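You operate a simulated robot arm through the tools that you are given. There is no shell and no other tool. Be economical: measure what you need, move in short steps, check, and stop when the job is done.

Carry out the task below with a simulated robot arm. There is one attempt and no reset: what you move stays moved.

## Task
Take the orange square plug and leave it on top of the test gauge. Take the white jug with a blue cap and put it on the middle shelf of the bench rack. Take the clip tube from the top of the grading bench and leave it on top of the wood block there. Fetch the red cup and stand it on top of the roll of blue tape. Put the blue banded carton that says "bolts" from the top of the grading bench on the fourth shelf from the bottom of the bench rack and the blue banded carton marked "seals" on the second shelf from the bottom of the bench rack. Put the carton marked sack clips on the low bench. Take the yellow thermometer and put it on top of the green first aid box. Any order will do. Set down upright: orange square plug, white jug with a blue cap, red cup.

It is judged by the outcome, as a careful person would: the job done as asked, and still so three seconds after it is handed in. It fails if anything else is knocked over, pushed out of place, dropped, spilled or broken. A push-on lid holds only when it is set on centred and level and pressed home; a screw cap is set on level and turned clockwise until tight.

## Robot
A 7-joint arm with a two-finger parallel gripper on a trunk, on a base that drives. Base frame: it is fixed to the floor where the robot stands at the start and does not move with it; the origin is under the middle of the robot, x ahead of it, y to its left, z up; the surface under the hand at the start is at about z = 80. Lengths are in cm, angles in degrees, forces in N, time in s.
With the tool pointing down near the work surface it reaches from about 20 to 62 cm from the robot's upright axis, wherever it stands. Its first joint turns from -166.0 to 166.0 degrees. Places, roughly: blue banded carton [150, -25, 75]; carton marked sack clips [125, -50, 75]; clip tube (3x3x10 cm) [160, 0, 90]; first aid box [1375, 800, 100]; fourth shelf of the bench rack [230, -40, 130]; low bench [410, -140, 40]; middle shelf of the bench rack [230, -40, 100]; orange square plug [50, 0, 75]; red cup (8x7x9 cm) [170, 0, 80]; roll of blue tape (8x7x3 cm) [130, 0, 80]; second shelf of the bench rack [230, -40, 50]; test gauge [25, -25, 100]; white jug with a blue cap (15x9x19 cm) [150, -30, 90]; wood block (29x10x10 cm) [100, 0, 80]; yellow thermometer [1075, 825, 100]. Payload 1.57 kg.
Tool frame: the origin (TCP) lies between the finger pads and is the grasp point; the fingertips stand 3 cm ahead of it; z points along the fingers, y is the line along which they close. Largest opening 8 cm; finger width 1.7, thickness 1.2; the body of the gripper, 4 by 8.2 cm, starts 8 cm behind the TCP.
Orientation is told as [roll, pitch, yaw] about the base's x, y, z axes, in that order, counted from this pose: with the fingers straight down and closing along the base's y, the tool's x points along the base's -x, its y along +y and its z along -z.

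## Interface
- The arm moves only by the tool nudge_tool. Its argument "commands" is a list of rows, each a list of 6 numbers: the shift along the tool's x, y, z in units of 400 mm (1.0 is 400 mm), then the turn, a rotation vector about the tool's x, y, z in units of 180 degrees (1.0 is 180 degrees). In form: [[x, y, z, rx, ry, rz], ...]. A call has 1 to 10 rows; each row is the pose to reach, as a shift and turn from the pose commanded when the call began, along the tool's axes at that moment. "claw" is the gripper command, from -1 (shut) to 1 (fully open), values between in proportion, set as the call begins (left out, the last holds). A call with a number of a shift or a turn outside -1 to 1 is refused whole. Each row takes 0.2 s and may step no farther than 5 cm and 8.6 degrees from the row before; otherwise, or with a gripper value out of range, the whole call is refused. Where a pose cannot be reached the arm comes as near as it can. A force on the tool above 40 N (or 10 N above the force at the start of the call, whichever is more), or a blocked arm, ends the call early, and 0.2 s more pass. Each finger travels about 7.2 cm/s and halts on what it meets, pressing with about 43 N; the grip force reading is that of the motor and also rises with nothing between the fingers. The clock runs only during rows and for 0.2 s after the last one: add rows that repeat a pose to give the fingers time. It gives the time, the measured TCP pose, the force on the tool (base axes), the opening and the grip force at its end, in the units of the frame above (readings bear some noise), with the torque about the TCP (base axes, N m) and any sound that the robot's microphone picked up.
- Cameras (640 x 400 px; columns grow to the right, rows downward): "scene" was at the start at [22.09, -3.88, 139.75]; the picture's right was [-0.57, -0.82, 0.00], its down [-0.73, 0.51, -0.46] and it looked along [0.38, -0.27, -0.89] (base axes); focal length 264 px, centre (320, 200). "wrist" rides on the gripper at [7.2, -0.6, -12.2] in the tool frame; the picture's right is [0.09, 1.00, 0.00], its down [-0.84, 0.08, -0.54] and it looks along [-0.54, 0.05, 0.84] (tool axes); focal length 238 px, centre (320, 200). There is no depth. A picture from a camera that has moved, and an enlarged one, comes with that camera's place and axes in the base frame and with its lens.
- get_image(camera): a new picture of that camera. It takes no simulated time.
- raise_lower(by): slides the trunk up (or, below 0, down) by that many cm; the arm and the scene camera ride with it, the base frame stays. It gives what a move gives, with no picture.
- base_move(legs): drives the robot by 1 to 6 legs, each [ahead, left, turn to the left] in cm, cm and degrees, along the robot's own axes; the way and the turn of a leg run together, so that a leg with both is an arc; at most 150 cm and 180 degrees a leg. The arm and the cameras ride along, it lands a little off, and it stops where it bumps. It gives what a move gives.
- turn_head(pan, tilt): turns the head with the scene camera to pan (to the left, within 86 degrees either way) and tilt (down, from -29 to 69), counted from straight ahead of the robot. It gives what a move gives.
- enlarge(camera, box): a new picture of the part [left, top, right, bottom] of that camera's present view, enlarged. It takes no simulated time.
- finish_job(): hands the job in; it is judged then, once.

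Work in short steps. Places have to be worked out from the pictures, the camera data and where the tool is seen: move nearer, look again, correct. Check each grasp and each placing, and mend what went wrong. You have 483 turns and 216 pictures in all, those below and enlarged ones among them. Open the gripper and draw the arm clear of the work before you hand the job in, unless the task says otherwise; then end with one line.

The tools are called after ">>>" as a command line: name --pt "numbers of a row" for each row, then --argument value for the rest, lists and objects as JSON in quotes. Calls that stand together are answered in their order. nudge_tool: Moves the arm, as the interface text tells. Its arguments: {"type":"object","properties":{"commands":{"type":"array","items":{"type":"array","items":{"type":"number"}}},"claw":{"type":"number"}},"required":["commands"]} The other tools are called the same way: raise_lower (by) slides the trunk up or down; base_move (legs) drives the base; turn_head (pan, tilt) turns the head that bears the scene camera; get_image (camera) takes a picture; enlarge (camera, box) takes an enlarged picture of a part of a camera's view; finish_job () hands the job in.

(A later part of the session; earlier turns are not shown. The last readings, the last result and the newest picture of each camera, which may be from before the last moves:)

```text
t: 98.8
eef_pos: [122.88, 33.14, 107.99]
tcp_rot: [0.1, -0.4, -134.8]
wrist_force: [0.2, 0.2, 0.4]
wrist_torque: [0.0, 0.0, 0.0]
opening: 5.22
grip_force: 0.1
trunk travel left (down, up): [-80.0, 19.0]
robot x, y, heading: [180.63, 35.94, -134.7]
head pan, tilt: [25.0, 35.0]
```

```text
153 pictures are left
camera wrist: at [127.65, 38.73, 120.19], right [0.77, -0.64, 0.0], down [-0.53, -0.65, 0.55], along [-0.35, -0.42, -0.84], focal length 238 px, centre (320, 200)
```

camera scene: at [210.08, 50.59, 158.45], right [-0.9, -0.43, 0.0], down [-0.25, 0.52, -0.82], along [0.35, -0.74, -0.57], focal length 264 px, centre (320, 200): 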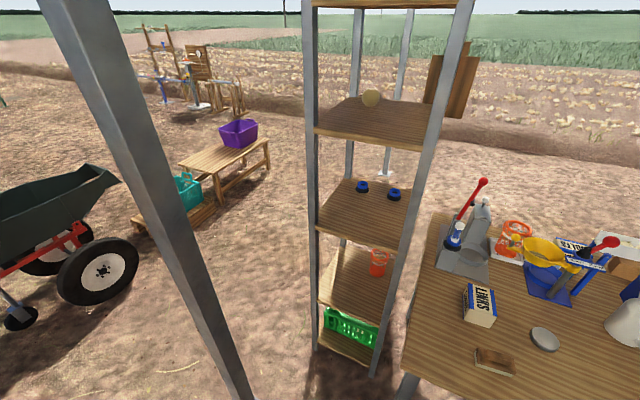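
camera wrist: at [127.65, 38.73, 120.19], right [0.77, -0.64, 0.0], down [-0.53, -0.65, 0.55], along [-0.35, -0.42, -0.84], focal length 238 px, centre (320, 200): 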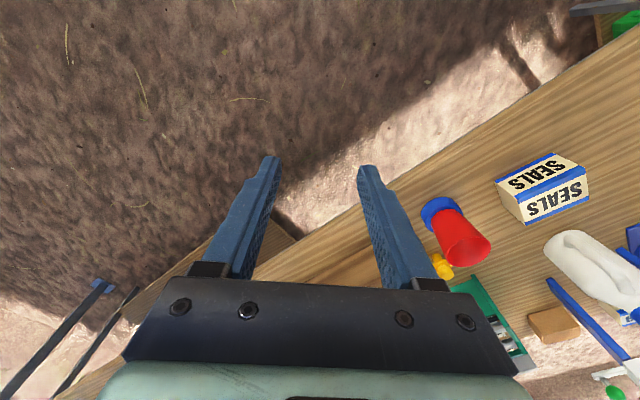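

Good overview. First I translate the hand toward the carton, then rotate it to the 45° lean.

>>> nudge_tool --pt "-0.005 0.11 0 0 0 0" --pt "-0.01 0.22 0 0 0 0" --pt "-0.015 0.33 0 0 0 0" --pt "-0.02 0.44 0 0 0 0" --pt "-0.025 0.55 0 0 0 0" --pt "-0.03 0.66 0 0 0 0" --pt "-0.035 0.77 0 0 0 0" --pt "-0.04 0.875 0 0 0 0" --claw 1

>>> nudge_tool --pt "0.0022 0.048 0 0.0123 -0.0296 0.0297" --pt "0.0044 0.096 0 0.0246 -0.0591 0.0594" --pt "0.0066 0.144 0 0.0369 -0.0887 0.0892" --pt "0.0088 0.192 0 0.0492 -0.1183 0.1189" --pt "0.011 0.24 0 0.0616 -0.1479 0.1486" --pt "0.0131 0.288 0 0.0739 -0.1774 0.1783" --pt "0.0153 0.336 0 0.0862 -0.207 0.2081" --pt "0.0175 0.3835 0 0.0985 -0.2366 0.2378"

>>> get_image --camera "wrist"

>>> turn_head --pan 0 --tilt 55

>>> get_image --camera "scene"

```text
t: 100.6
eef_pos: [146.86, 7.36, 108.07]
tcp_rot: [0.0, -0.3, -135.0]
wrist_force: [1.0, 1.0, 0.4]
wrist_torque: [0.02, 0.01, -0.02]
opening: 7.97
grip_force: 0.0
trunk travel left (down, up): [-80.0, 19.0]
robot x, y, heading: [180.35, 35.84, -134.6]
head pan, tilt: [25.0, 35.0]
```

```text
t: 102.4
eef_pos: [157.97, -2.98, 108.06]
tcp_rot: [0.5, -45.3, 179.6]
wrist_force: [-1.0, -0.4, -0.8]
wrist_torque: [-0.03, 0.0, 0.0]
opening: 8.0
grip_force: 0.0
trunk travel left (down, up): [-80.0, 19.0]
robot x, y, heading: [180.81, 35.7, -134.7]
head pan, tilt: [25.0, 35.0]
```

```text
152 pictures are left
camera wrist: at [171.93, -2.36, 111.59], right [0.06, -1.0, -0.06], down [-0.2, -0.07, 0.98], along [-0.98, -0.05, -0.21], focal length 238 px, centre (320, 200)
```

wrist: 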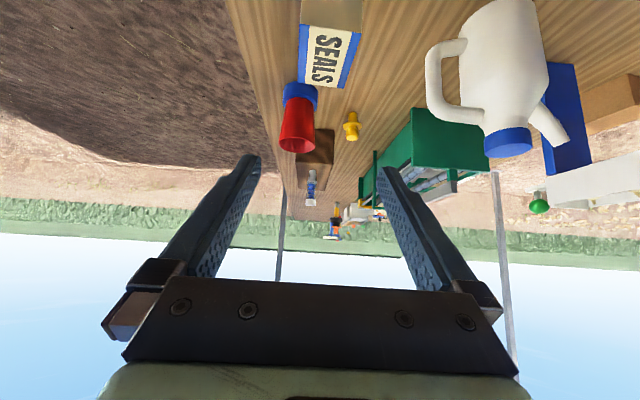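

```text
t: 103.3
eef_pos: [157.99, -2.96, 108.1]
tcp_rot: [0.3, -45.3, 179.7]
wrist_force: [0.2, 0.2, 0.1]
wrist_torque: [-0.02, 0.05, 0.02]
opening: 7.99
grip_force: 0.0
trunk travel left (down, up): [-80.0, 19.0]
robot x, y, heading: [180.78, 35.92, -135.1]
head pan, tilt: [0.0, 55.0]
```

```text
151 pictures are left
camera scene: at [163.36, 18.34, 155.64], right [-0.71, 0.7, 0.0], down [0.58, 0.58, -0.57], along [-0.4, -0.41, -0.82], focal length 264 px, centre (320, 200)
```

scene: 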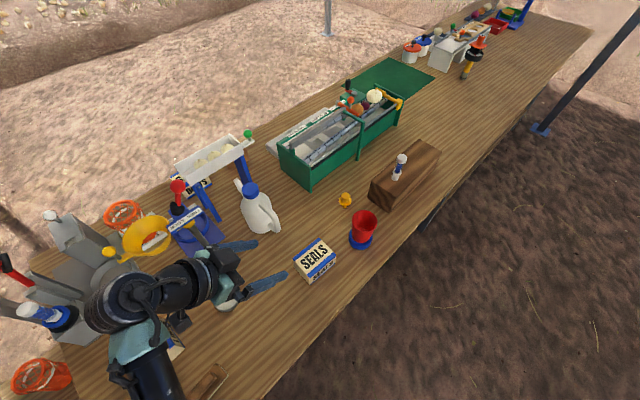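

The lean is achieved. I enlarge both views to get the carton's exact place and tilt.

>>> enlarge --camera "scene" --box '[260, 210, 400, 310]'

>>> enlarge --camera "wrist" --box '[240, 0, 420, 120]'

```text
4.00 times, centred on (330, 260) of scene
camera zoom: at [163.36, 18.34, 155.64], right [-0.71, 0.7, 0.0], down [0.58, 0.58, -0.57], along [-0.4, -0.41, -0.82], focal length 1055 px, centre (280, -40)
```

zoom: 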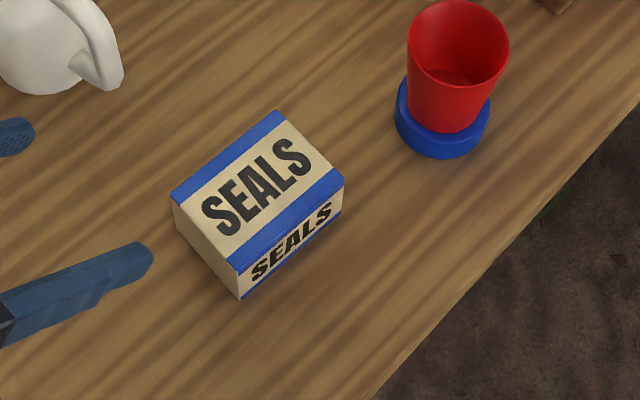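

```text
3.33 times, centred on (330, 60) of wrist
camera zoom: at [171.87, -2.3, 111.62], right [0.07, -1.0, -0.06], down [-0.21, -0.07, 0.98], along [-0.98, -0.05, -0.21], focal length 794 px, centre (287, 667)
```

zoom: 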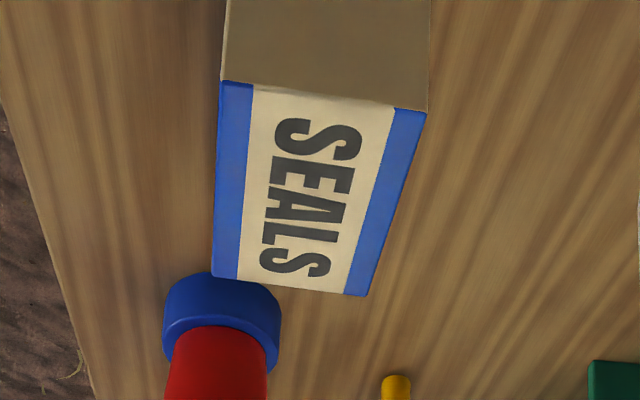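

Carton centre (144.3,-3.55), 9.6×6.8×6.7 cm, turned about -3.5°. I align and advance along the tool axis to about 8 cm short of the grasp.

>>> nudge_tool --pt "0.1 0.01 0 0.006 0 0.006" --pt "0.191 0.017 0 0.013 0 0.0129" --pt "0.191 0.017 0.1 0.013 0 0.0129" --pt "0.191 0.017 0.2 0.013 0 0.0129" --pt "0.191 0.017 0.3 0.013 0 0.0129" --pt "0.191 0.017 0.4 0.013 0 0.0129" --pt "0.191 0.017 0.45 0.013 0 0.0129"

>>> get_image --camera "scene"

>>> enlarge --camera "scene" --box '[220, 210, 400, 340]'

>>> get_image --camera "wrist"

```text
t: 104.9
eef_pos: [150.53, -3.8, 89.99]
tcp_rot: [0.5, -45.3, 176.3]
wrist_force: [0.2, -0.4, -0.3]
wrist_torque: [-0.01, 0.0, 0.01]
opening: 8.0
grip_force: 0.0
trunk travel left (down, up): [-80.0, 19.0]
robot x, y, heading: [180.91, 35.9, -134.8]
head pan, tilt: [0.0, 55.0]
```

```text
148 pictures are left
camera scene: at [163.35, 18.35, 155.63], right [-0.71, 0.71, 0.0], down [0.58, 0.58, -0.57], along [-0.4, -0.41, -0.82], focal length 264 px, centre (320, 200)
```

scene: 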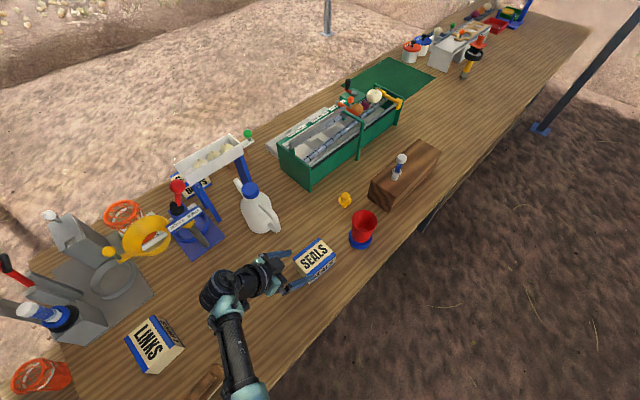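

```text
3.08 times, centred on (310, 275) of scene
camera zoom: at [163.35, 18.35, 155.63], right [-0.71, 0.71, 0.0], down [0.58, 0.58, -0.57], along [-0.4, -0.41, -0.82], focal length 812 px, centre (351, -31)
```

zoom: 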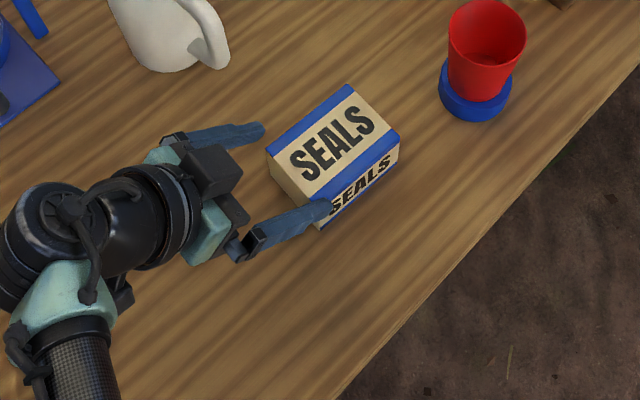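

```text
146 pictures are left
camera wrist: at [164.43, -3.96, 93.47], right [0.01, -1.0, -0.06], down [-0.21, -0.06, 0.98], along [-0.98, 0.01, -0.21], focal length 238 px, centre (320, 200)
```

wrist: 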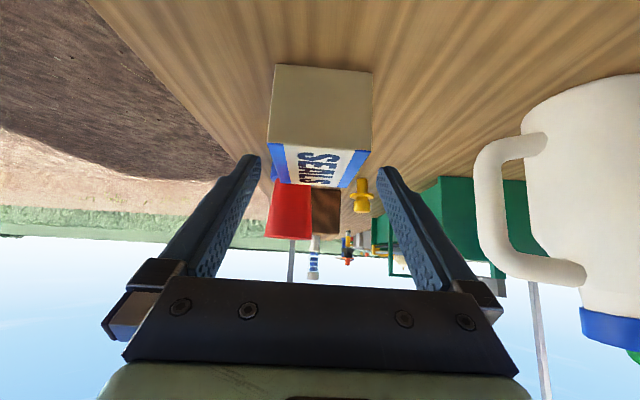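

Well aligned. Advancing 7.8 cm along the fingers and closing.

>>> nudge_tool --pt "0 0 0.07 0 0 0" --pt "0 0 0.14 0 0 0" --pt "0 0 0.195 0 0 0"

>>> nudge_tool --pt "0 0 0 0 0 0" --pt "0 0 0 0 0 0" --pt "0 0 0 0 0 0" --claw -1

>>> enlarge --camera "scene" --box '[220, 210, 400, 340]'

```text
t: 105.7
eef_pos: [145.02, -3.47, 84.53]
tcp_rot: [0.5, -45.2, 176.4]
wrist_force: [-0.2, 0.1, 0.3]
wrist_torque: [-0.02, 0.0, 0.01]
opening: 8.0
grip_force: 0.1
trunk travel left (down, up): [-80.0, 19.0]
robot x, y, heading: [180.3, 36.11, -135.0]
head pan, tilt: [0.0, 55.0]
```

```text
t: 106.5
eef_pos: [145.06, -3.53, 84.52]
tcp_rot: [0.4, -45.2, 176.5]
wrist_force: [-1.0, -0.4, 0.6]
wrist_torque: [0.03, 0.09, 0.02]
opening: 7.39
grip_force: 42.9
trunk travel left (down, up): [-80.0, 19.0]
robot x, y, heading: [180.6, 36.03, -134.8]
head pan, tilt: [0.0, 55.0]
```

```text
3.08 times, centred on (310, 275) of scene
camera zoom: at [163.33, 18.33, 155.63], right [-0.71, 0.71, 0.0], down [0.58, 0.58, -0.57], along [-0.4, -0.41, -0.82], focal length 812 px, centre (351, -31)
```

zoom: 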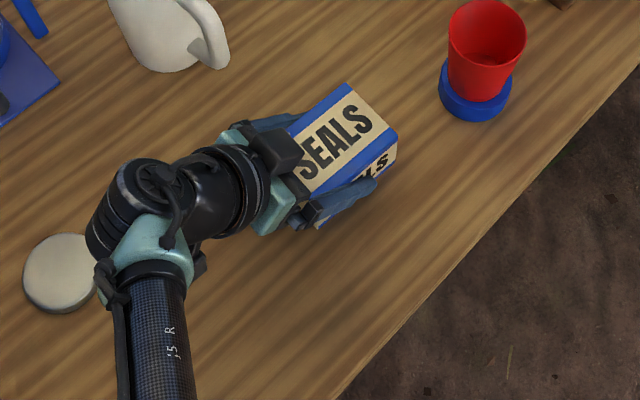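

Firm grip (7.4 cm). Lifting straight up.

>>> nudge_tool --pt "-0.045 0 -0.044 0 0 0" --pt "-0.125 0 -0.125 0 0 0" --pt "-0.21 0 -0.21 0 0 0" --pt "-0.29 0 -0.29 0 0 0" --pt "-0.37 0 -0.37 0 0 0"

>>> get_image --camera "wrist"

```text
t: 107.7
eef_pos: [145.33, -3.36, 105.52]
tcp_rot: [0.3, -45.2, 176.4]
wrist_force: [-0.9, 0.5, -2.4]
wrist_torque: [-0.01, -0.02, 0.03]
opening: 7.38
grip_force: 43.6
trunk travel left (down, up): [-80.0, 19.0]
robot x, y, heading: [180.41, 35.91, -134.9]
head pan, tilt: [0.0, 55.0]
```

```text
144 pictures are left
camera wrist: at [159.06, -3.54, 108.99], right [0.01, -1.0, -0.06], down [-0.21, -0.06, 0.98], along [-0.98, 0.01, -0.21], focal length 238 px, centre (320, 200)
```

wrist: 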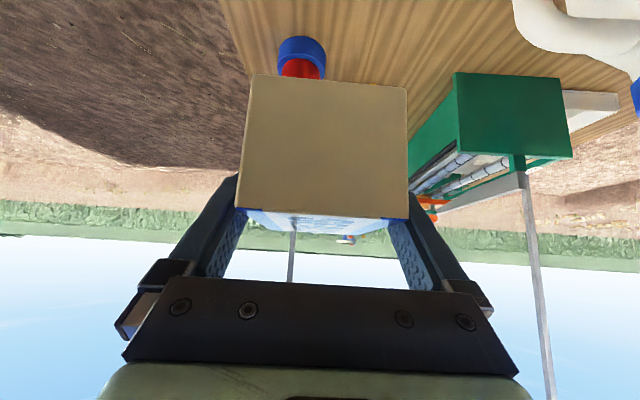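

Carton held level. I back off and turn to face the rack (heading -90).

>>> base_move --legs '[[-45, 0, 0], [0, 0, 45], [0, 14, 0]]'

>>> nudge_tool --pt "0 0 0 -0.032 0 -0.0317" --pt "0 0 0 -0.064 0 -0.0633" --pt "0 0 0 -0.096 0 -0.095" --pt "0 0 0 -0.128 0 -0.1267" --pt "0 0 0 -0.16 0 -0.1583" --pt "0 0 0 -0.192 0 -0.19"

>>> turn_head --pan 0 --tilt 50

>>> get_image --camera "scene"

>>> get_image --camera "wrist"

```text
t: 113.4
eef_pos: [228.72, 14.96, 105.37]
tcp_rot: [0.5, -45.2, -138.4]
wrist_force: [0.0, -0.4, -3.6]
wrist_torque: [0.04, 0.02, 0.02]
opening: 7.38
grip_force: 43.4
trunk travel left (down, up): [-80.0, 19.0]
robot x, y, heading: [225.93, 67.3, -89.6]
head pan, tilt: [0.0, 55.0]
```

```text
t: 114.8
eef_pos: [228.69, 14.97, 105.42]
tcp_rot: [0.6, -45.5, -89.7]
wrist_force: [-0.1, -0.1, -2.3]
wrist_torque: [0.05, 0.02, 0.0]
opening: 7.38
grip_force: 42.7
trunk travel left (down, up): [-80.0, 19.0]
robot x, y, heading: [226.06, 67.72, -89.6]
head pan, tilt: [0.0, 55.0]
```

```text
t: 115.5
eef_pos: [228.77, 14.99, 105.46]
tcp_rot: [0.3, -45.5, -89.8]
wrist_force: [0.7, 0.7, -3.7]
wrist_torque: [0.05, 0.0, -0.02]
opening: 7.38
grip_force: 43.0
trunk travel left (down, up): [-80.0, 19.0]
robot x, y, heading: [225.84, 67.43, -89.9]
head pan, tilt: [0.0, 50.0]
```

```text
143 pictures are left
camera scene: at [225.97, 42.69, 156.27], right [-1.0, -0.01, 0.0], down [-0.01, 0.77, -0.64], along [0.0, -0.64, -0.77], focal length 264 px, centre (320, 200)
```

scene: 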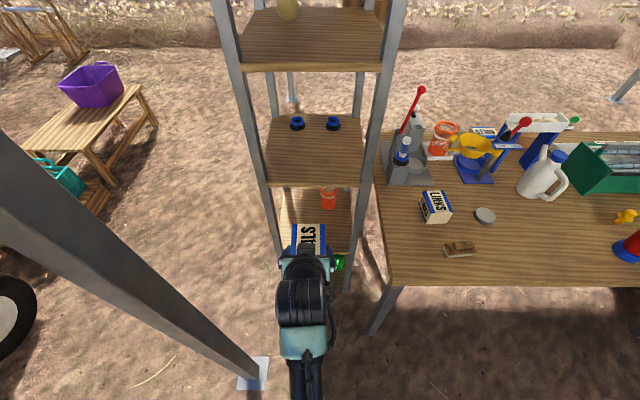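

```text
142 pictures are left
camera wrist: at [228.1, 28.62, 108.89], right [1.0, 0.07, -0.06], down [0.07, -0.2, 0.98], along [0.06, -0.98, -0.2], focal length 238 px, centre (320, 200)
```

wrist: 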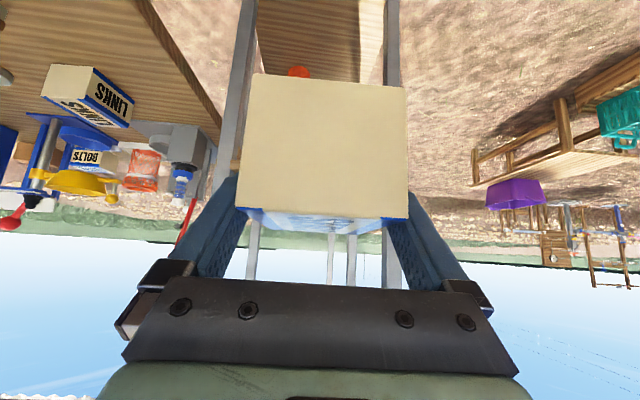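

Rack is straight ahead. I lower the trunk 45 cm so the carton is level with the second shelf's gap and look again.

>>> raise_lower --by -45

>>> get_image --camera "wrist"

>>> turn_head --pan 0 --tilt 30

>>> get_image --camera "scene"

```text
refused: -45 is not a number from -40 to 40
```

```text
141 pictures are left
camera wrist: at [228.1, 28.62, 108.89], right [1.0, 0.07, -0.06], down [0.07, -0.2, 0.98], along [0.06, -0.98, -0.2], focal length 238 px, centre (320, 200)
```

wrist: 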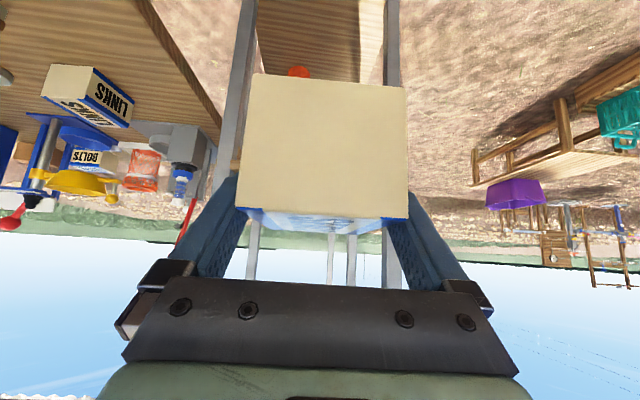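

```text
t: 116.3
eef_pos: [228.78, 14.91, 105.41]
tcp_rot: [0.4, -45.4, -89.8]
wrist_force: [-0.6, 0.2, -3.5]
wrist_torque: [0.04, 0.01, -0.02]
opening: 7.38
grip_force: 43.1
trunk travel left (down, up): [-80.0, 19.0]
robot x, y, heading: [225.96, 67.77, -89.9]
head pan, tilt: [0.0, 30.0]
```

```text
140 pictures are left
camera scene: at [225.97, 41.34, 159.22], right [-1.0, -0.01, 0.0], down [0.0, 0.5, -0.87], along [0.01, -0.87, -0.5], focal length 264 px, centre (320, 200)
```

scene: 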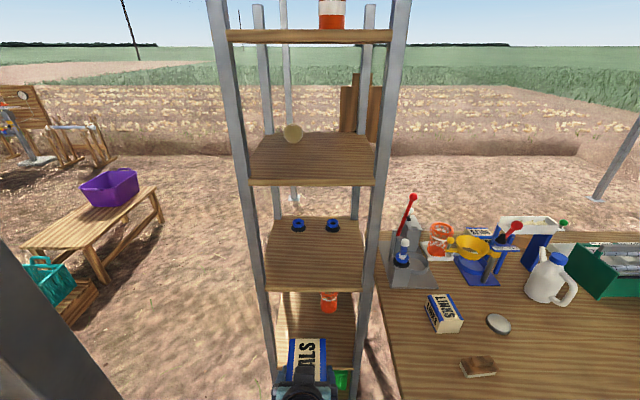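

Limit is 40 per call; lowering in two moves.

>>> raise_lower --by -38

>>> raise_lower --by -7

>>> get_image --camera "scene"

>>> get_image --camera "wrist"

```text
t: 120.0
eef_pos: [228.81, 14.96, 67.47]
tcp_rot: [0.4, -45.4, -89.8]
wrist_force: [0.0, 0.2, -2.5]
wrist_torque: [0.05, -0.02, 0.02]
opening: 7.38
grip_force: 43.4
trunk travel left (down, up): [-42.0, 57.0]
robot x, y, heading: [226.06, 67.58, -89.9]
head pan, tilt: [0.0, 30.0]
```

```text
t: 121.1
eef_pos: [228.85, 14.95, 60.36]
tcp_rot: [0.4, -45.4, -89.7]
wrist_force: [0.1, -0.2, -2.3]
wrist_torque: [0.02, -0.02, 0.03]
opening: 7.38
grip_force: 43.3
trunk travel left (down, up): [-35.0, 64.0]
robot x, y, heading: [225.81, 67.64, -89.7]
head pan, tilt: [0.0, 30.0]
```

```text
139 pictures are left
camera scene: at [225.97, 41.36, 114.23], right [-1.0, -0.01, 0.0], down [0.0, 0.5, -0.87], along [0.01, -0.87, -0.5], focal length 264 px, centre (320, 200)
```

scene: 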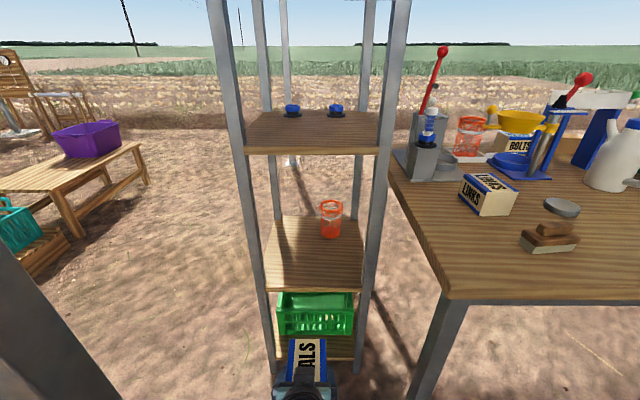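

```text
138 pictures are left
camera wrist: at [228.09, 28.64, 63.89], right [1.0, 0.07, -0.06], down [0.07, -0.2, 0.98], along [0.06, -0.98, -0.2], focal length 238 px, centre (320, 200)
```

wrist: 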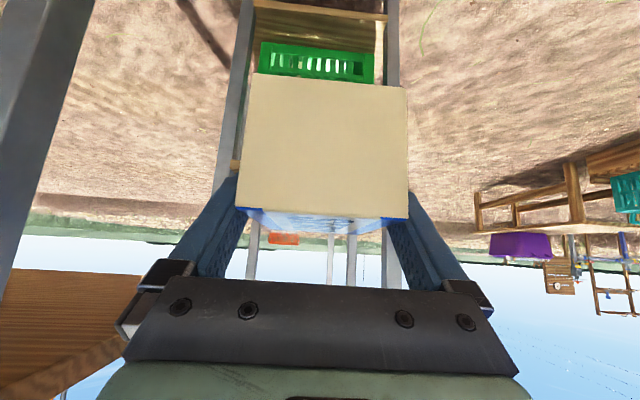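

Second shelf top ≈48.7; the carton's bottom is at ≈56, clear. Driving forward 38 cm to bring it over the shelf.

>>> base_move --legs '[[25, 0, 0]]'

>>> base_move --legs '[[13, 0, 0]]'

>>> turn_head --pan 0 --tilt 55

>>> get_image --camera "scene"

>>> get_image --camera "wrist"

```text
t: 122.5
eef_pos: [228.34, 0.17, 60.98]
tcp_rot: [1.5, -45.8, -90.4]
wrist_force: [-0.1, -0.8, -3.2]
wrist_torque: [0.05, 0.03, 0.01]
opening: 7.37
grip_force: 43.1
trunk travel left (down, up): [-35.0, 64.0]
robot x, y, heading: [225.58, 52.72, -89.7]
head pan, tilt: [0.0, 30.0]
stopped in leg 1: the robot was blocked; the commanded pose is now the measured one
```

```text
t: 123.2
eef_pos: [228.24, 0.07, 60.78]
tcp_rot: [1.4, -45.8, -90.2]
wrist_force: [0.3, -0.1, -2.6]
wrist_torque: [0.03, 0.02, 0.03]
opening: 7.4
grip_force: 42.9
trunk travel left (down, up): [-35.0, 64.0]
robot x, y, heading: [225.56, 52.33, -89.4]
head pan, tilt: [0.0, 30.0]
stopped in leg 1: the robot was blocked; the commanded pose is now the measured one
```

```text
t: 124.1
eef_pos: [228.19, -0.17, 60.88]
tcp_rot: [1.4, -45.8, -90.3]
wrist_force: [-0.6, 0.2, -3.4]
wrist_torque: [0.01, 0.0, 0.0]
opening: 7.38
grip_force: 43.1
trunk travel left (down, up): [-35.0, 64.0]
robot x, y, heading: [225.45, 52.15, -89.4]
head pan, tilt: [0.0, 55.0]
```

```text
137 pictures are left
camera scene: at [224.68, 28.62, 110.89], right [-1.0, -0.01, -0.01], down [0.0, 0.81, -0.58], along [0.01, -0.58, -0.81], focal length 264 px, centre (320, 200)
```

scene: 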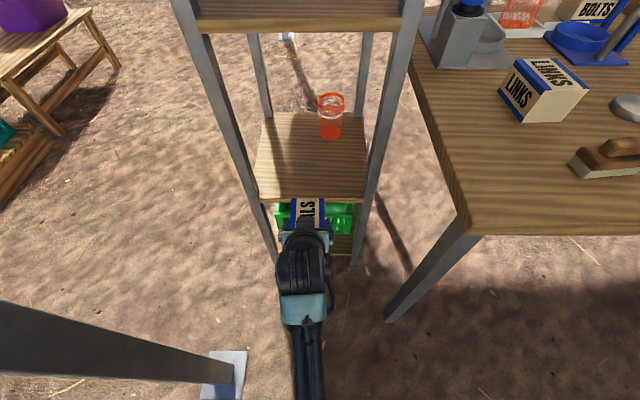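

```text
136 pictures are left
camera wrist: at [227.46, 13.61, 64.26], right [1.0, 0.08, -0.05], down [0.06, -0.19, 0.98], along [0.07, -0.98, -0.2], focal length 238 px, centre (320, 200)
```

wrist: 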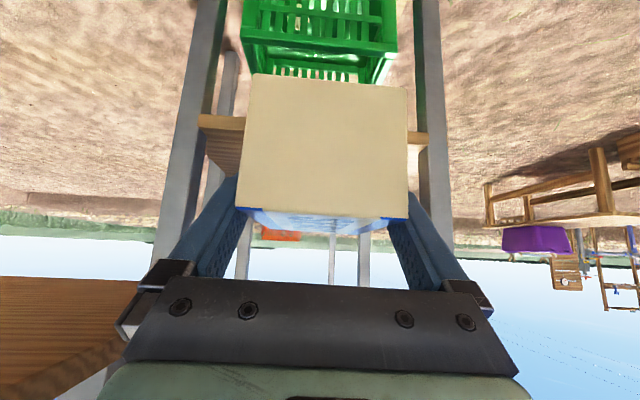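

Blocked at y≈52, with a slight tilt of the robot. I look down at the floor around the base to find the obstacle.

>>> turn_head --pan 40 --tilt 69

>>> get_image --camera "scene"

>>> turn_head --pan -40 --tilt 69

>>> get_image --camera "scene"

```text
t: 125.2
eef_pos: [228.19, -0.04, 60.88]
tcp_rot: [1.4, -45.8, -90.3]
wrist_force: [0.4, -0.4, -3.1]
wrist_torque: [0.04, 0.01, 0.04]
opening: 7.4
grip_force: 42.8
trunk travel left (down, up): [-35.0, 64.0]
robot x, y, heading: [225.42, 52.3, -89.6]
head pan, tilt: [40.0, 68.8]
```

```text
135 pictures are left
camera scene: at [228.26, 31.55, 109.34], right [-0.76, -0.65, 0.0], down [-0.6, 0.71, -0.38], along [0.25, -0.29, -0.93], focal length 264 px, centre (320, 200)
```

scene: 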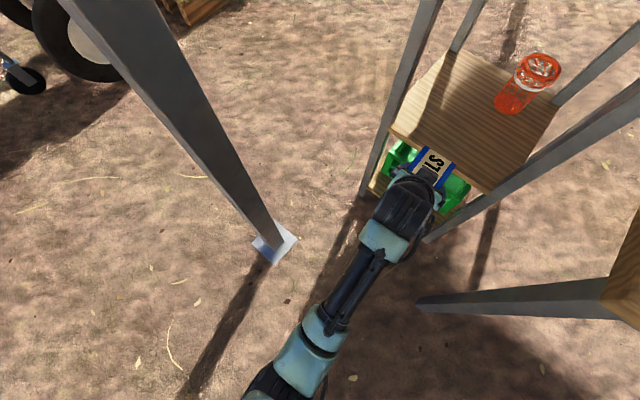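

```text
t: 126.7
eef_pos: [228.17, -0.14, 60.99]
tcp_rot: [1.3, -45.7, -90.2]
wrist_force: [0.2, -0.3, -2.7]
wrist_torque: [0.02, -0.02, 0.0]
opening: 7.38
grip_force: 43.0
trunk travel left (down, up): [-35.0, 64.0]
robot x, y, heading: [225.65, 52.06, -89.8]
head pan, tilt: [-40.0, 68.8]
```

```text
134 pictures are left
camera scene: at [221.09, 31.51, 109.26], right [-0.77, 0.64, -0.02], down [0.6, 0.71, -0.36], along [-0.22, -0.29, -0.93], focal length 264 px, centre (320, 200)
```

scene: 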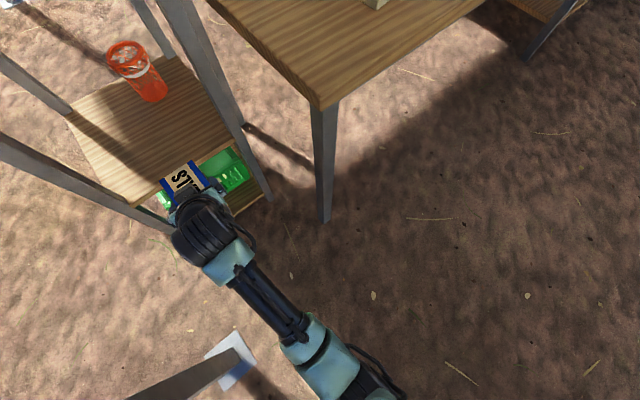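

The base (about 40 × 60 cm) has touched the tent pole's foot plate near (254, 32). I back off, shift 9 cm right, then approach again.

>>> base_move --legs '[[-5, 0, 0], [0, -9, 0]]'

>>> base_move --legs '[[0, 0, 0.1], [20, 0, 0]]'

```text
t: 128.3
eef_pos: [219.47, 4.51, 60.31]
tcp_rot: [0.5, -45.2, -89.5]
wrist_force: [-0.5, -0.3, -2.5]
wrist_torque: [0.04, -0.01, 0.0]
opening: 7.42
grip_force: 43.2
trunk travel left (down, up): [-35.0, 64.0]
robot x, y, heading: [216.5, 57.07, -89.6]
head pan, tilt: [-40.0, 68.8]
```

```text
t: 130.2
eef_pos: [219.85, -15.34, 60.3]
tcp_rot: [0.4, -45.3, -89.5]
wrist_force: [0.3, -0.6, -3.1]
wrist_torque: [0.02, 0.01, 0.01]
opening: 7.36
grip_force: 42.6
trunk travel left (down, up): [-35.0, 64.0]
robot x, y, heading: [216.9, 37.28, -89.5]
head pan, tilt: [-40.0, 68.8]
```

Level again and the carton is entering the rack. I shift the hand 6 cm toward the shelf's middle and check.

>>> nudge_tool --pt "0 0.05 0 0 0 0" --pt "0 0.1 0 0 0 0" --pt "0 0.15 0 0 0 0"

>>> turn_head --pan 0 --tilt 60

>>> get_image --camera "scene"

>>> get_image --camera "wrist"

```text
t: 131.0
eef_pos: [225.92, -15.44, 60.24]
tcp_rot: [0.6, -45.2, -89.4]
wrist_force: [0.0, 0.3, -2.6]
wrist_torque: [0.02, 0.02, 0.01]
opening: 7.36
grip_force: 42.9
trunk travel left (down, up): [-35.0, 64.0]
robot x, y, heading: [217.04, 37.06, -89.4]
head pan, tilt: [-40.0, 68.8]
```

```text
t: 132.1
eef_pos: [225.84, -15.4, 60.28]
tcp_rot: [0.5, -45.2, -89.5]
wrist_force: [0.0, 0.2, -2.6]
wrist_torque: [0.04, 0.03, -0.02]
opening: 7.4
grip_force: 43.2
trunk travel left (down, up): [-35.0, 64.0]
robot x, y, heading: [216.94, 36.84, -89.6]
head pan, tilt: [0.0, 60.0]
```

```text
133 pictures are left
camera scene: at [216.77, 13.21, 110.02], right [-1.0, -0.01, 0.0], down [-0.01, 0.87, -0.5], along [0.0, -0.5, -0.87], focal length 264 px, centre (320, 200)
```

scene: 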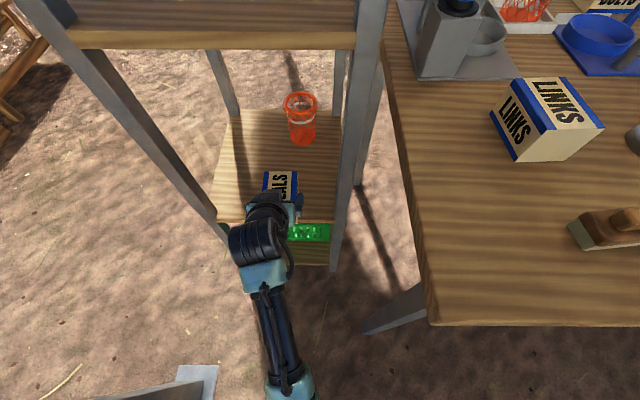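

```text
132 pictures are left
camera wrist: at [225.05, -1.73, 63.84], right [1.0, 0.08, -0.06], down [0.07, -0.2, 0.98], along [0.07, -0.98, -0.21], focal length 238 px, centre (320, 200)
```

wrist: 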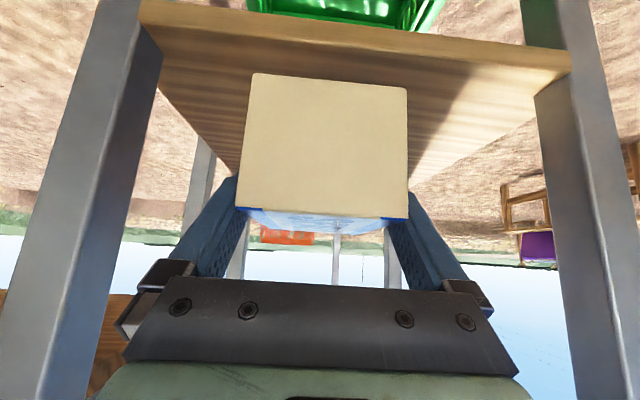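

Well centred between the posts. Base forward 7 cm, then the arm 3 cm further in.

>>> base_move --legs '[[7, 0, 0]]'

>>> nudge_tool --pt "-0.0525 0 0.0525 0 0 0"

>>> get_image --camera "wrist"

```text
t: 133.1
eef_pos: [225.82, -22.44, 60.34]
tcp_rot: [0.5, -45.1, -89.4]
wrist_force: [-0.4, -1.1, -2.6]
wrist_torque: [0.04, -0.01, -0.01]
opening: 7.4
grip_force: 42.2
trunk travel left (down, up): [-35.0, 64.0]
robot x, y, heading: [216.01, 30.04, -89.9]
head pan, tilt: [0.0, 60.0]
```

```text
t: 133.5
eef_pos: [225.94, -25.29, 60.26]
tcp_rot: [0.5, -45.0, -89.5]
wrist_force: [-1.0, -0.3, -2.8]
wrist_torque: [0.03, -0.01, -0.01]
opening: 7.34
grip_force: 43.1
trunk travel left (down, up): [-35.0, 64.0]
robot x, y, heading: [216.94, 30.12, -89.5]
head pan, tilt: [0.0, 60.0]
```

```text
131 pictures are left
camera wrist: at [225.17, -11.64, 63.82], right [1.0, 0.08, -0.06], down [0.07, -0.21, 0.98], along [0.07, -0.98, -0.21], focal length 238 px, centre (320, 200)
```

wrist: 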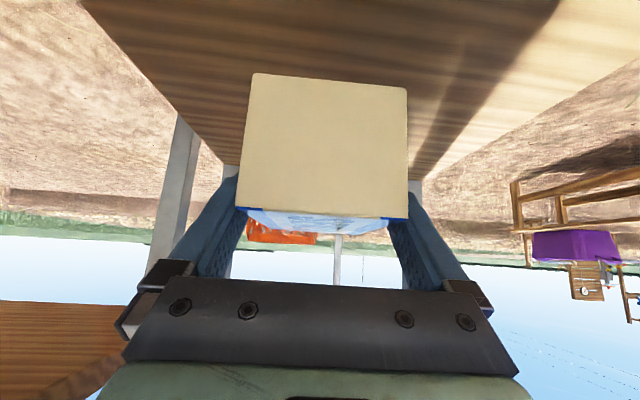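

Over the shelf. Lowering 5.5 cm, then small steps to contact.

>>> nudge_tool --pt "0.05 0 0.05 0 0 0" --pt "0.097 0 0.097 0 0 0"

>>> nudge_tool --pt "0.007 0 0.007 0 0 0"

>>> nudge_tool --pt "0.007 0 0.007 0 0 0"

```text
t: 134.1
eef_pos: [225.97, -25.3, 54.76]
tcp_rot: [0.5, -45.2, -89.5]
wrist_force: [0.0, 0.2, -2.7]
wrist_torque: [0.04, 0.03, 0.0]
opening: 7.38
grip_force: 43.0
trunk travel left (down, up): [-35.0, 64.0]
robot x, y, heading: [216.8, 30.28, -89.7]
head pan, tilt: [0.0, 60.0]
```

```text
t: 134.5
eef_pos: [225.92, -25.39, 54.44]
tcp_rot: [0.5, -45.3, -89.5]
wrist_force: [-0.4, -0.3, 0.7]
wrist_torque: [0.16, 0.13, -0.03]
opening: 7.35
grip_force: 43.1
trunk travel left (down, up): [-35.0, 64.0]
robot x, y, heading: [216.67, 30.0, -89.7]
head pan, tilt: [0.0, 60.0]
```

```text
t: 134.9
eef_pos: [225.99, -25.53, 54.47]
tcp_rot: [0.5, -45.8, -89.6]
wrist_force: [0.4, 7.3, 19.5]
wrist_torque: [1.24, 0.84, -0.33]
opening: 7.38
grip_force: 43.3
trunk travel left (down, up): [-35.0, 64.0]
robot x, y, heading: [216.65, 30.32, -89.3]
head pan, tilt: [0.0, 60.0]
```

Contact (shelf at ≈50). Easing and releasing, then withdrawing along the fingers.

>>> nudge_tool --pt "-0.006 0 -0.006 0 0 0" --pt "-0.006 0 -0.006 0 0 0"

>>> nudge_tool --pt "0 0 0 0 0 0" --pt "0 0 0 0 0 0" --claw 1

>>> nudge_tool --pt "0 0 -0.05 0 0 0" --pt "0 0 -0.15 0 0 0" --pt "0 0 -0.25 0 0 0"

>>> get_image --camera "wrist"

>>> get_image --camera "scene"

```text
t: 135.5
eef_pos: [226.05, -25.42, 54.49]
tcp_rot: [0.6, -45.5, -89.4]
wrist_force: [1.4, -4.1, 8.2]
wrist_torque: [-0.05, 0.38, 0.1]
opening: 7.36
grip_force: 43.2
trunk travel left (down, up): [-35.0, 64.0]
robot x, y, heading: [216.94, 30.22, -89.5]
head pan, tilt: [0.0, 60.0]
```

```text
t: 136.1
eef_pos: [225.94, -25.19, 54.35]
tcp_rot: [0.5, -45.1, -89.5]
wrist_force: [-0.5, 0.5, -0.2]
wrist_torque: [0.01, -0.01, -0.03]
opening: 8.01
grip_force: 0.1
trunk travel left (down, up): [-35.0, 64.0]
robot x, y, heading: [216.9, 30.2, -89.5]
head pan, tilt: [0.0, 60.0]
```

```text
t: 136.9
eef_pos: [225.94, -18.25, 61.35]
tcp_rot: [0.5, -45.2, -89.5]
wrist_force: [0.8, 0.1, -0.6]
wrist_torque: [-0.03, 0.01, 0.01]
opening: 7.99
grip_force: 0.1
trunk travel left (down, up): [-35.0, 64.0]
robot x, y, heading: [216.83, 29.92, -89.4]
head pan, tilt: [0.0, 60.0]
```

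```text
130 pictures are left
camera wrist: at [225.04, -4.5, 64.99], right [0.99, 0.08, -0.06], down [0.07, -0.2, 0.98], along [0.07, -0.98, -0.21], focal length 238 px, centre (320, 200)
```

wrist: 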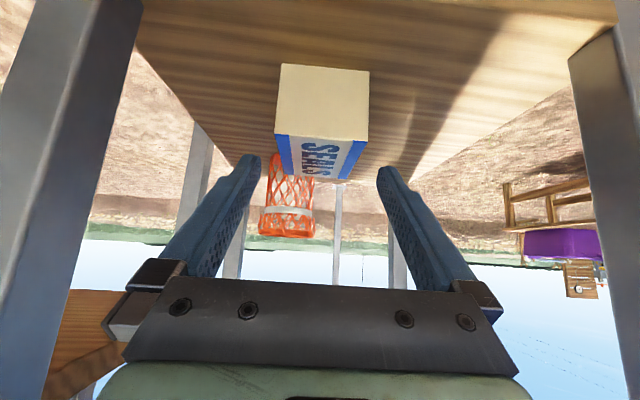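

```text
129 pictures are left
camera scene: at [216.82, 6.28, 110.03], right [-1.0, -0.01, 0.0], down [-0.01, 0.87, -0.5], along [0.0, -0.5, -0.87], focal length 264 px, centre (320, 200)
```

scene: 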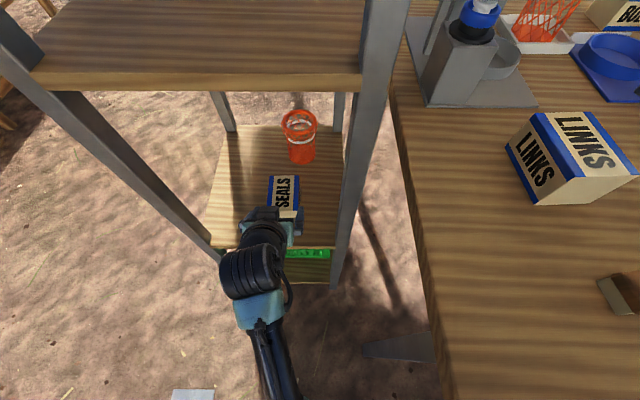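

Seals carton is in place. I back out, raise the trunk, and go look at the jug and the bolts carton.

>>> base_move --legs '[[-35, 0, 0]]'

>>> raise_lower --by 38

>>> base_move --legs '[[0, -68, 0]]'

>>> turn_head --pan 0 --tilt 40

>>> get_image --camera "scene"

>>> get_image --camera "wrist"

```text
t: 139.2
eef_pos: [225.61, 16.65, 61.43]
tcp_rot: [0.5, -45.2, -89.4]
wrist_force: [-0.3, -0.5, 0.4]
wrist_torque: [0.03, 0.04, 0.03]
opening: 8.01
grip_force: 0.1
trunk travel left (down, up): [-35.0, 64.0]
robot x, y, heading: [216.5, 64.88, -89.4]
head pan, tilt: [0.0, 60.0]
```

```text
t: 142.8
eef_pos: [225.73, 16.7, 99.4]
tcp_rot: [0.6, -45.2, -89.4]
wrist_force: [0.4, 0.1, -0.1]
wrist_torque: [0.01, 0.01, 0.02]
opening: 7.99
grip_force: 0.1
trunk travel left (down, up): [-73.0, 26.0]
robot x, y, heading: [216.04, 65.0, -89.3]
head pan, tilt: [0.0, 60.0]
```

```text
t: 146.6
eef_pos: [157.51, 16.25, 99.39]
tcp_rot: [0.5, -45.2, -89.8]
wrist_force: [-0.3, -0.4, -0.3]
wrist_torque: [-0.02, 0.03, -0.01]
opening: 8.0
grip_force: 0.0
trunk travel left (down, up): [-73.0, 26.0]
robot x, y, heading: [148.92, 64.37, -89.8]
head pan, tilt: [0.0, 60.0]
```

```text
t: 147.4
eef_pos: [157.58, 16.13, 99.45]
tcp_rot: [0.4, -45.2, -89.8]
wrist_force: [-0.1, -0.3, 0.9]
wrist_torque: [0.02, -0.02, 0.0]
opening: 7.98
grip_force: 0.2
trunk travel left (down, up): [-73.0, 26.0]
robot x, y, heading: [148.48, 64.93, -90.0]
head pan, tilt: [0.0, 40.0]
```

```text
128 pictures are left
camera scene: at [148.69, 38.85, 150.69], right [-1.0, 0.0, 0.0], down [0.0, 0.64, -0.77], along [0.0, -0.77, -0.64], focal length 264 px, centre (320, 200)
```

scene: 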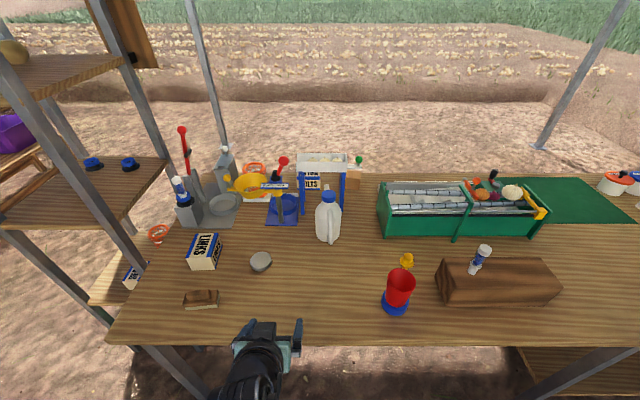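

```text
127 pictures are left
camera wrist: at [156.86, 29.84, 102.95], right [1.0, 0.07, -0.06], down [0.07, -0.2, 0.98], along [0.06, -0.98, -0.21], focal length 238 px, centre (320, 200)
```

wrist: 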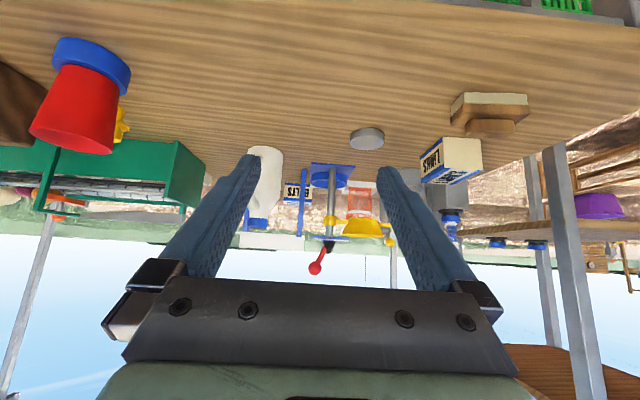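

>>> enlarge --camera "scene" --box '[170, 120, 390, 270]'

>>> enlarge --camera "scene" --box '[280, 140, 400, 250]'

```text
2.67 times, centred on (280, 195) of scene
camera zoom: at [148.69, 38.85, 150.69], right [-1.0, 0.0, 0.0], down [0.0, 0.64, -0.77], along [0.0, -0.77, -0.64], focal length 703 px, centre (427, 213)
```

zoom: 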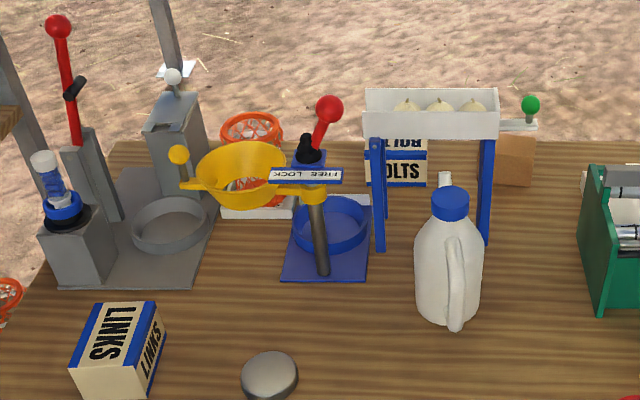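

```text
3.64 times, centred on (340, 195) of scene
camera zoom: at [148.69, 38.85, 150.69], right [-1.0, 0.0, 0.0], down [0.0, 0.64, -0.77], along [0.0, -0.77, -0.64], focal length 959 px, centre (247, 218)
```

zoom: 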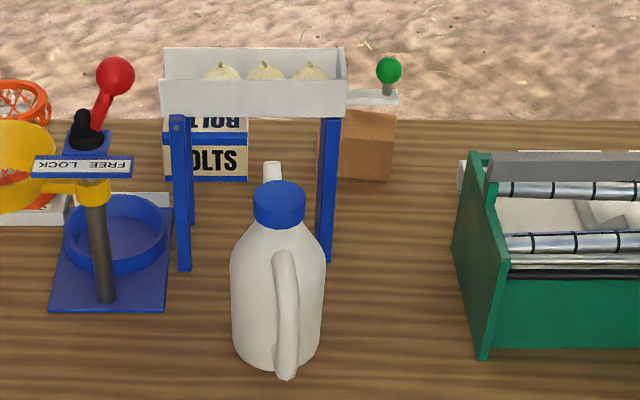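

Jug is at ≈(145.8,-26.5) with cap Ø4.5 at z≈96.5–99, handle toward me; the bolts carton is behind the tray at (153.7,-57) and the brown box at its left rear. I pitch the hand to 75° to take the jug by its cap and line up in x.

>>> nudge_tool --pt "-0.02 -0.07 -0.02 0 -0.0414 0" --pt "-0.04 -0.14 -0.04 0 -0.0828 0" --pt "-0.055 -0.21 -0.055 0 -0.1242 0" --pt "-0.071 -0.2925 -0.07 0 -0.1656 0"

>>> base_move --legs '[[28, 0, 0]]'

>>> get_image --camera "wrist"

>>> turn_head --pan 0 --tilt 55

>>> get_image --camera "scene"

```text
t: 148.4
eef_pos: [145.83, 15.94, 103.47]
tcp_rot: [1.4, -75.0, -90.9]
wrist_force: [-0.5, 0.7, 0.0]
wrist_torque: [-0.02, -0.01, 0.03]
opening: 8.0
grip_force: 0.0
trunk travel left (down, up): [-73.0, 26.0]
robot x, y, heading: [148.75, 64.51, -89.9]
head pan, tilt: [0.0, 40.0]
```

```text
t: 150.4
eef_pos: [146.08, -12.14, 103.51]
tcp_rot: [1.2, -75.1, -90.7]
wrist_force: [-0.2, 0.3, 0.3]
wrist_torque: [-0.02, -0.01, 0.0]
opening: 8.0
grip_force: 0.0
trunk travel left (down, up): [-73.0, 26.0]
robot x, y, heading: [149.07, 36.33, -89.8]
head pan, tilt: [0.0, 40.0]
```

```text
124 pictures are left
camera wrist: at [145.4, 1.47, 99.64], right [1.0, 0.03, -0.08], down [0.07, 0.31, 0.95], along [0.06, -0.95, 0.3], focal length 238 px, centre (320, 200)
```

wrist: 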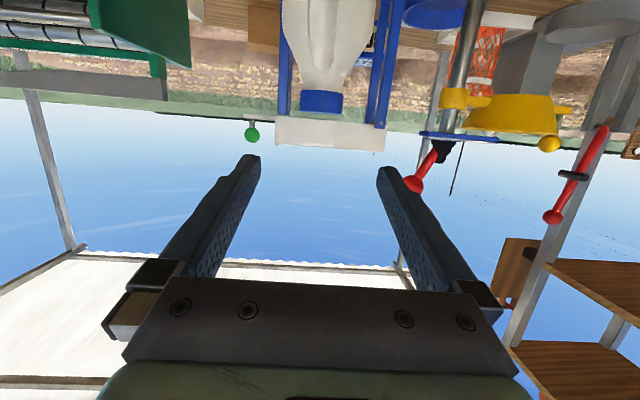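

```text
t: 151.1
eef_pos: [146.08, -12.12, 103.44]
tcp_rot: [1.3, -75.1, -90.7]
wrist_force: [-0.4, 0.3, 0.3]
wrist_torque: [0.04, -0.03, 0.01]
opening: 8.0
grip_force: 0.2
trunk travel left (down, up): [-73.0, 26.0]
robot x, y, heading: [149.31, 36.48, -89.5]
head pan, tilt: [0.0, 55.0]
```

```text
123 pictures are left
camera scene: at [148.78, 12.02, 148.64], right [-1.0, 0.0, 0.0], down [0.0, 0.82, -0.57], along [0.0, -0.57, -0.82], focal length 264 px, centre (320, 200)
```

scene: 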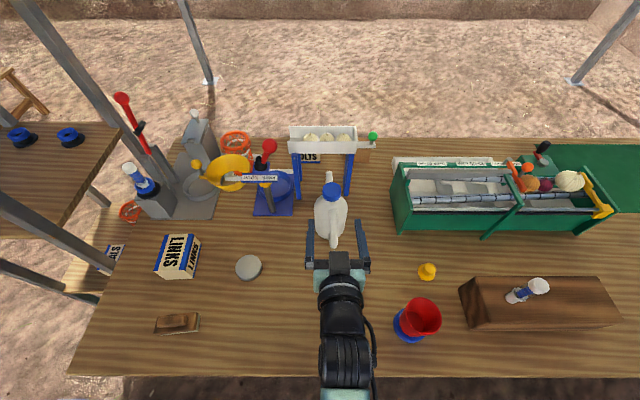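

Enlarging for exact cap position.

>>> enlarge --camera "scene" --box '[280, 150, 390, 280]'

>>> enlarge --camera "wrist" --box '[240, 0, 420, 140]'

```text
3.08 times, centred on (335, 215) of scene
camera zoom: at [148.78, 12.02, 148.64], right [-1.0, 0.0, 0.0], down [0.0, 0.82, -0.57], along [0.0, -0.57, -0.82], focal length 812 px, centre (274, 154)
```

zoom: 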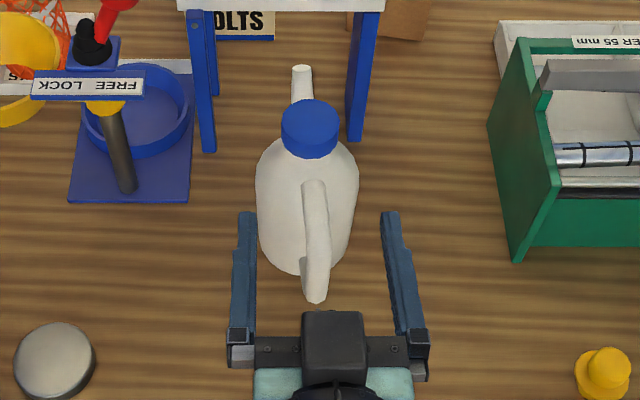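

```text
2.86 times, centred on (330, 70) of wrist
camera zoom: at [145.4, 1.51, 99.66], right [1.0, 0.03, -0.08], down [0.07, 0.31, 0.95], along [0.06, -0.95, 0.3], focal length 681 px, centre (291, 571)
```

zoom: 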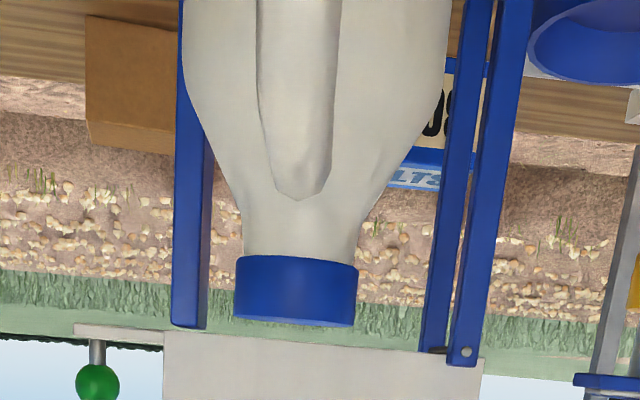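

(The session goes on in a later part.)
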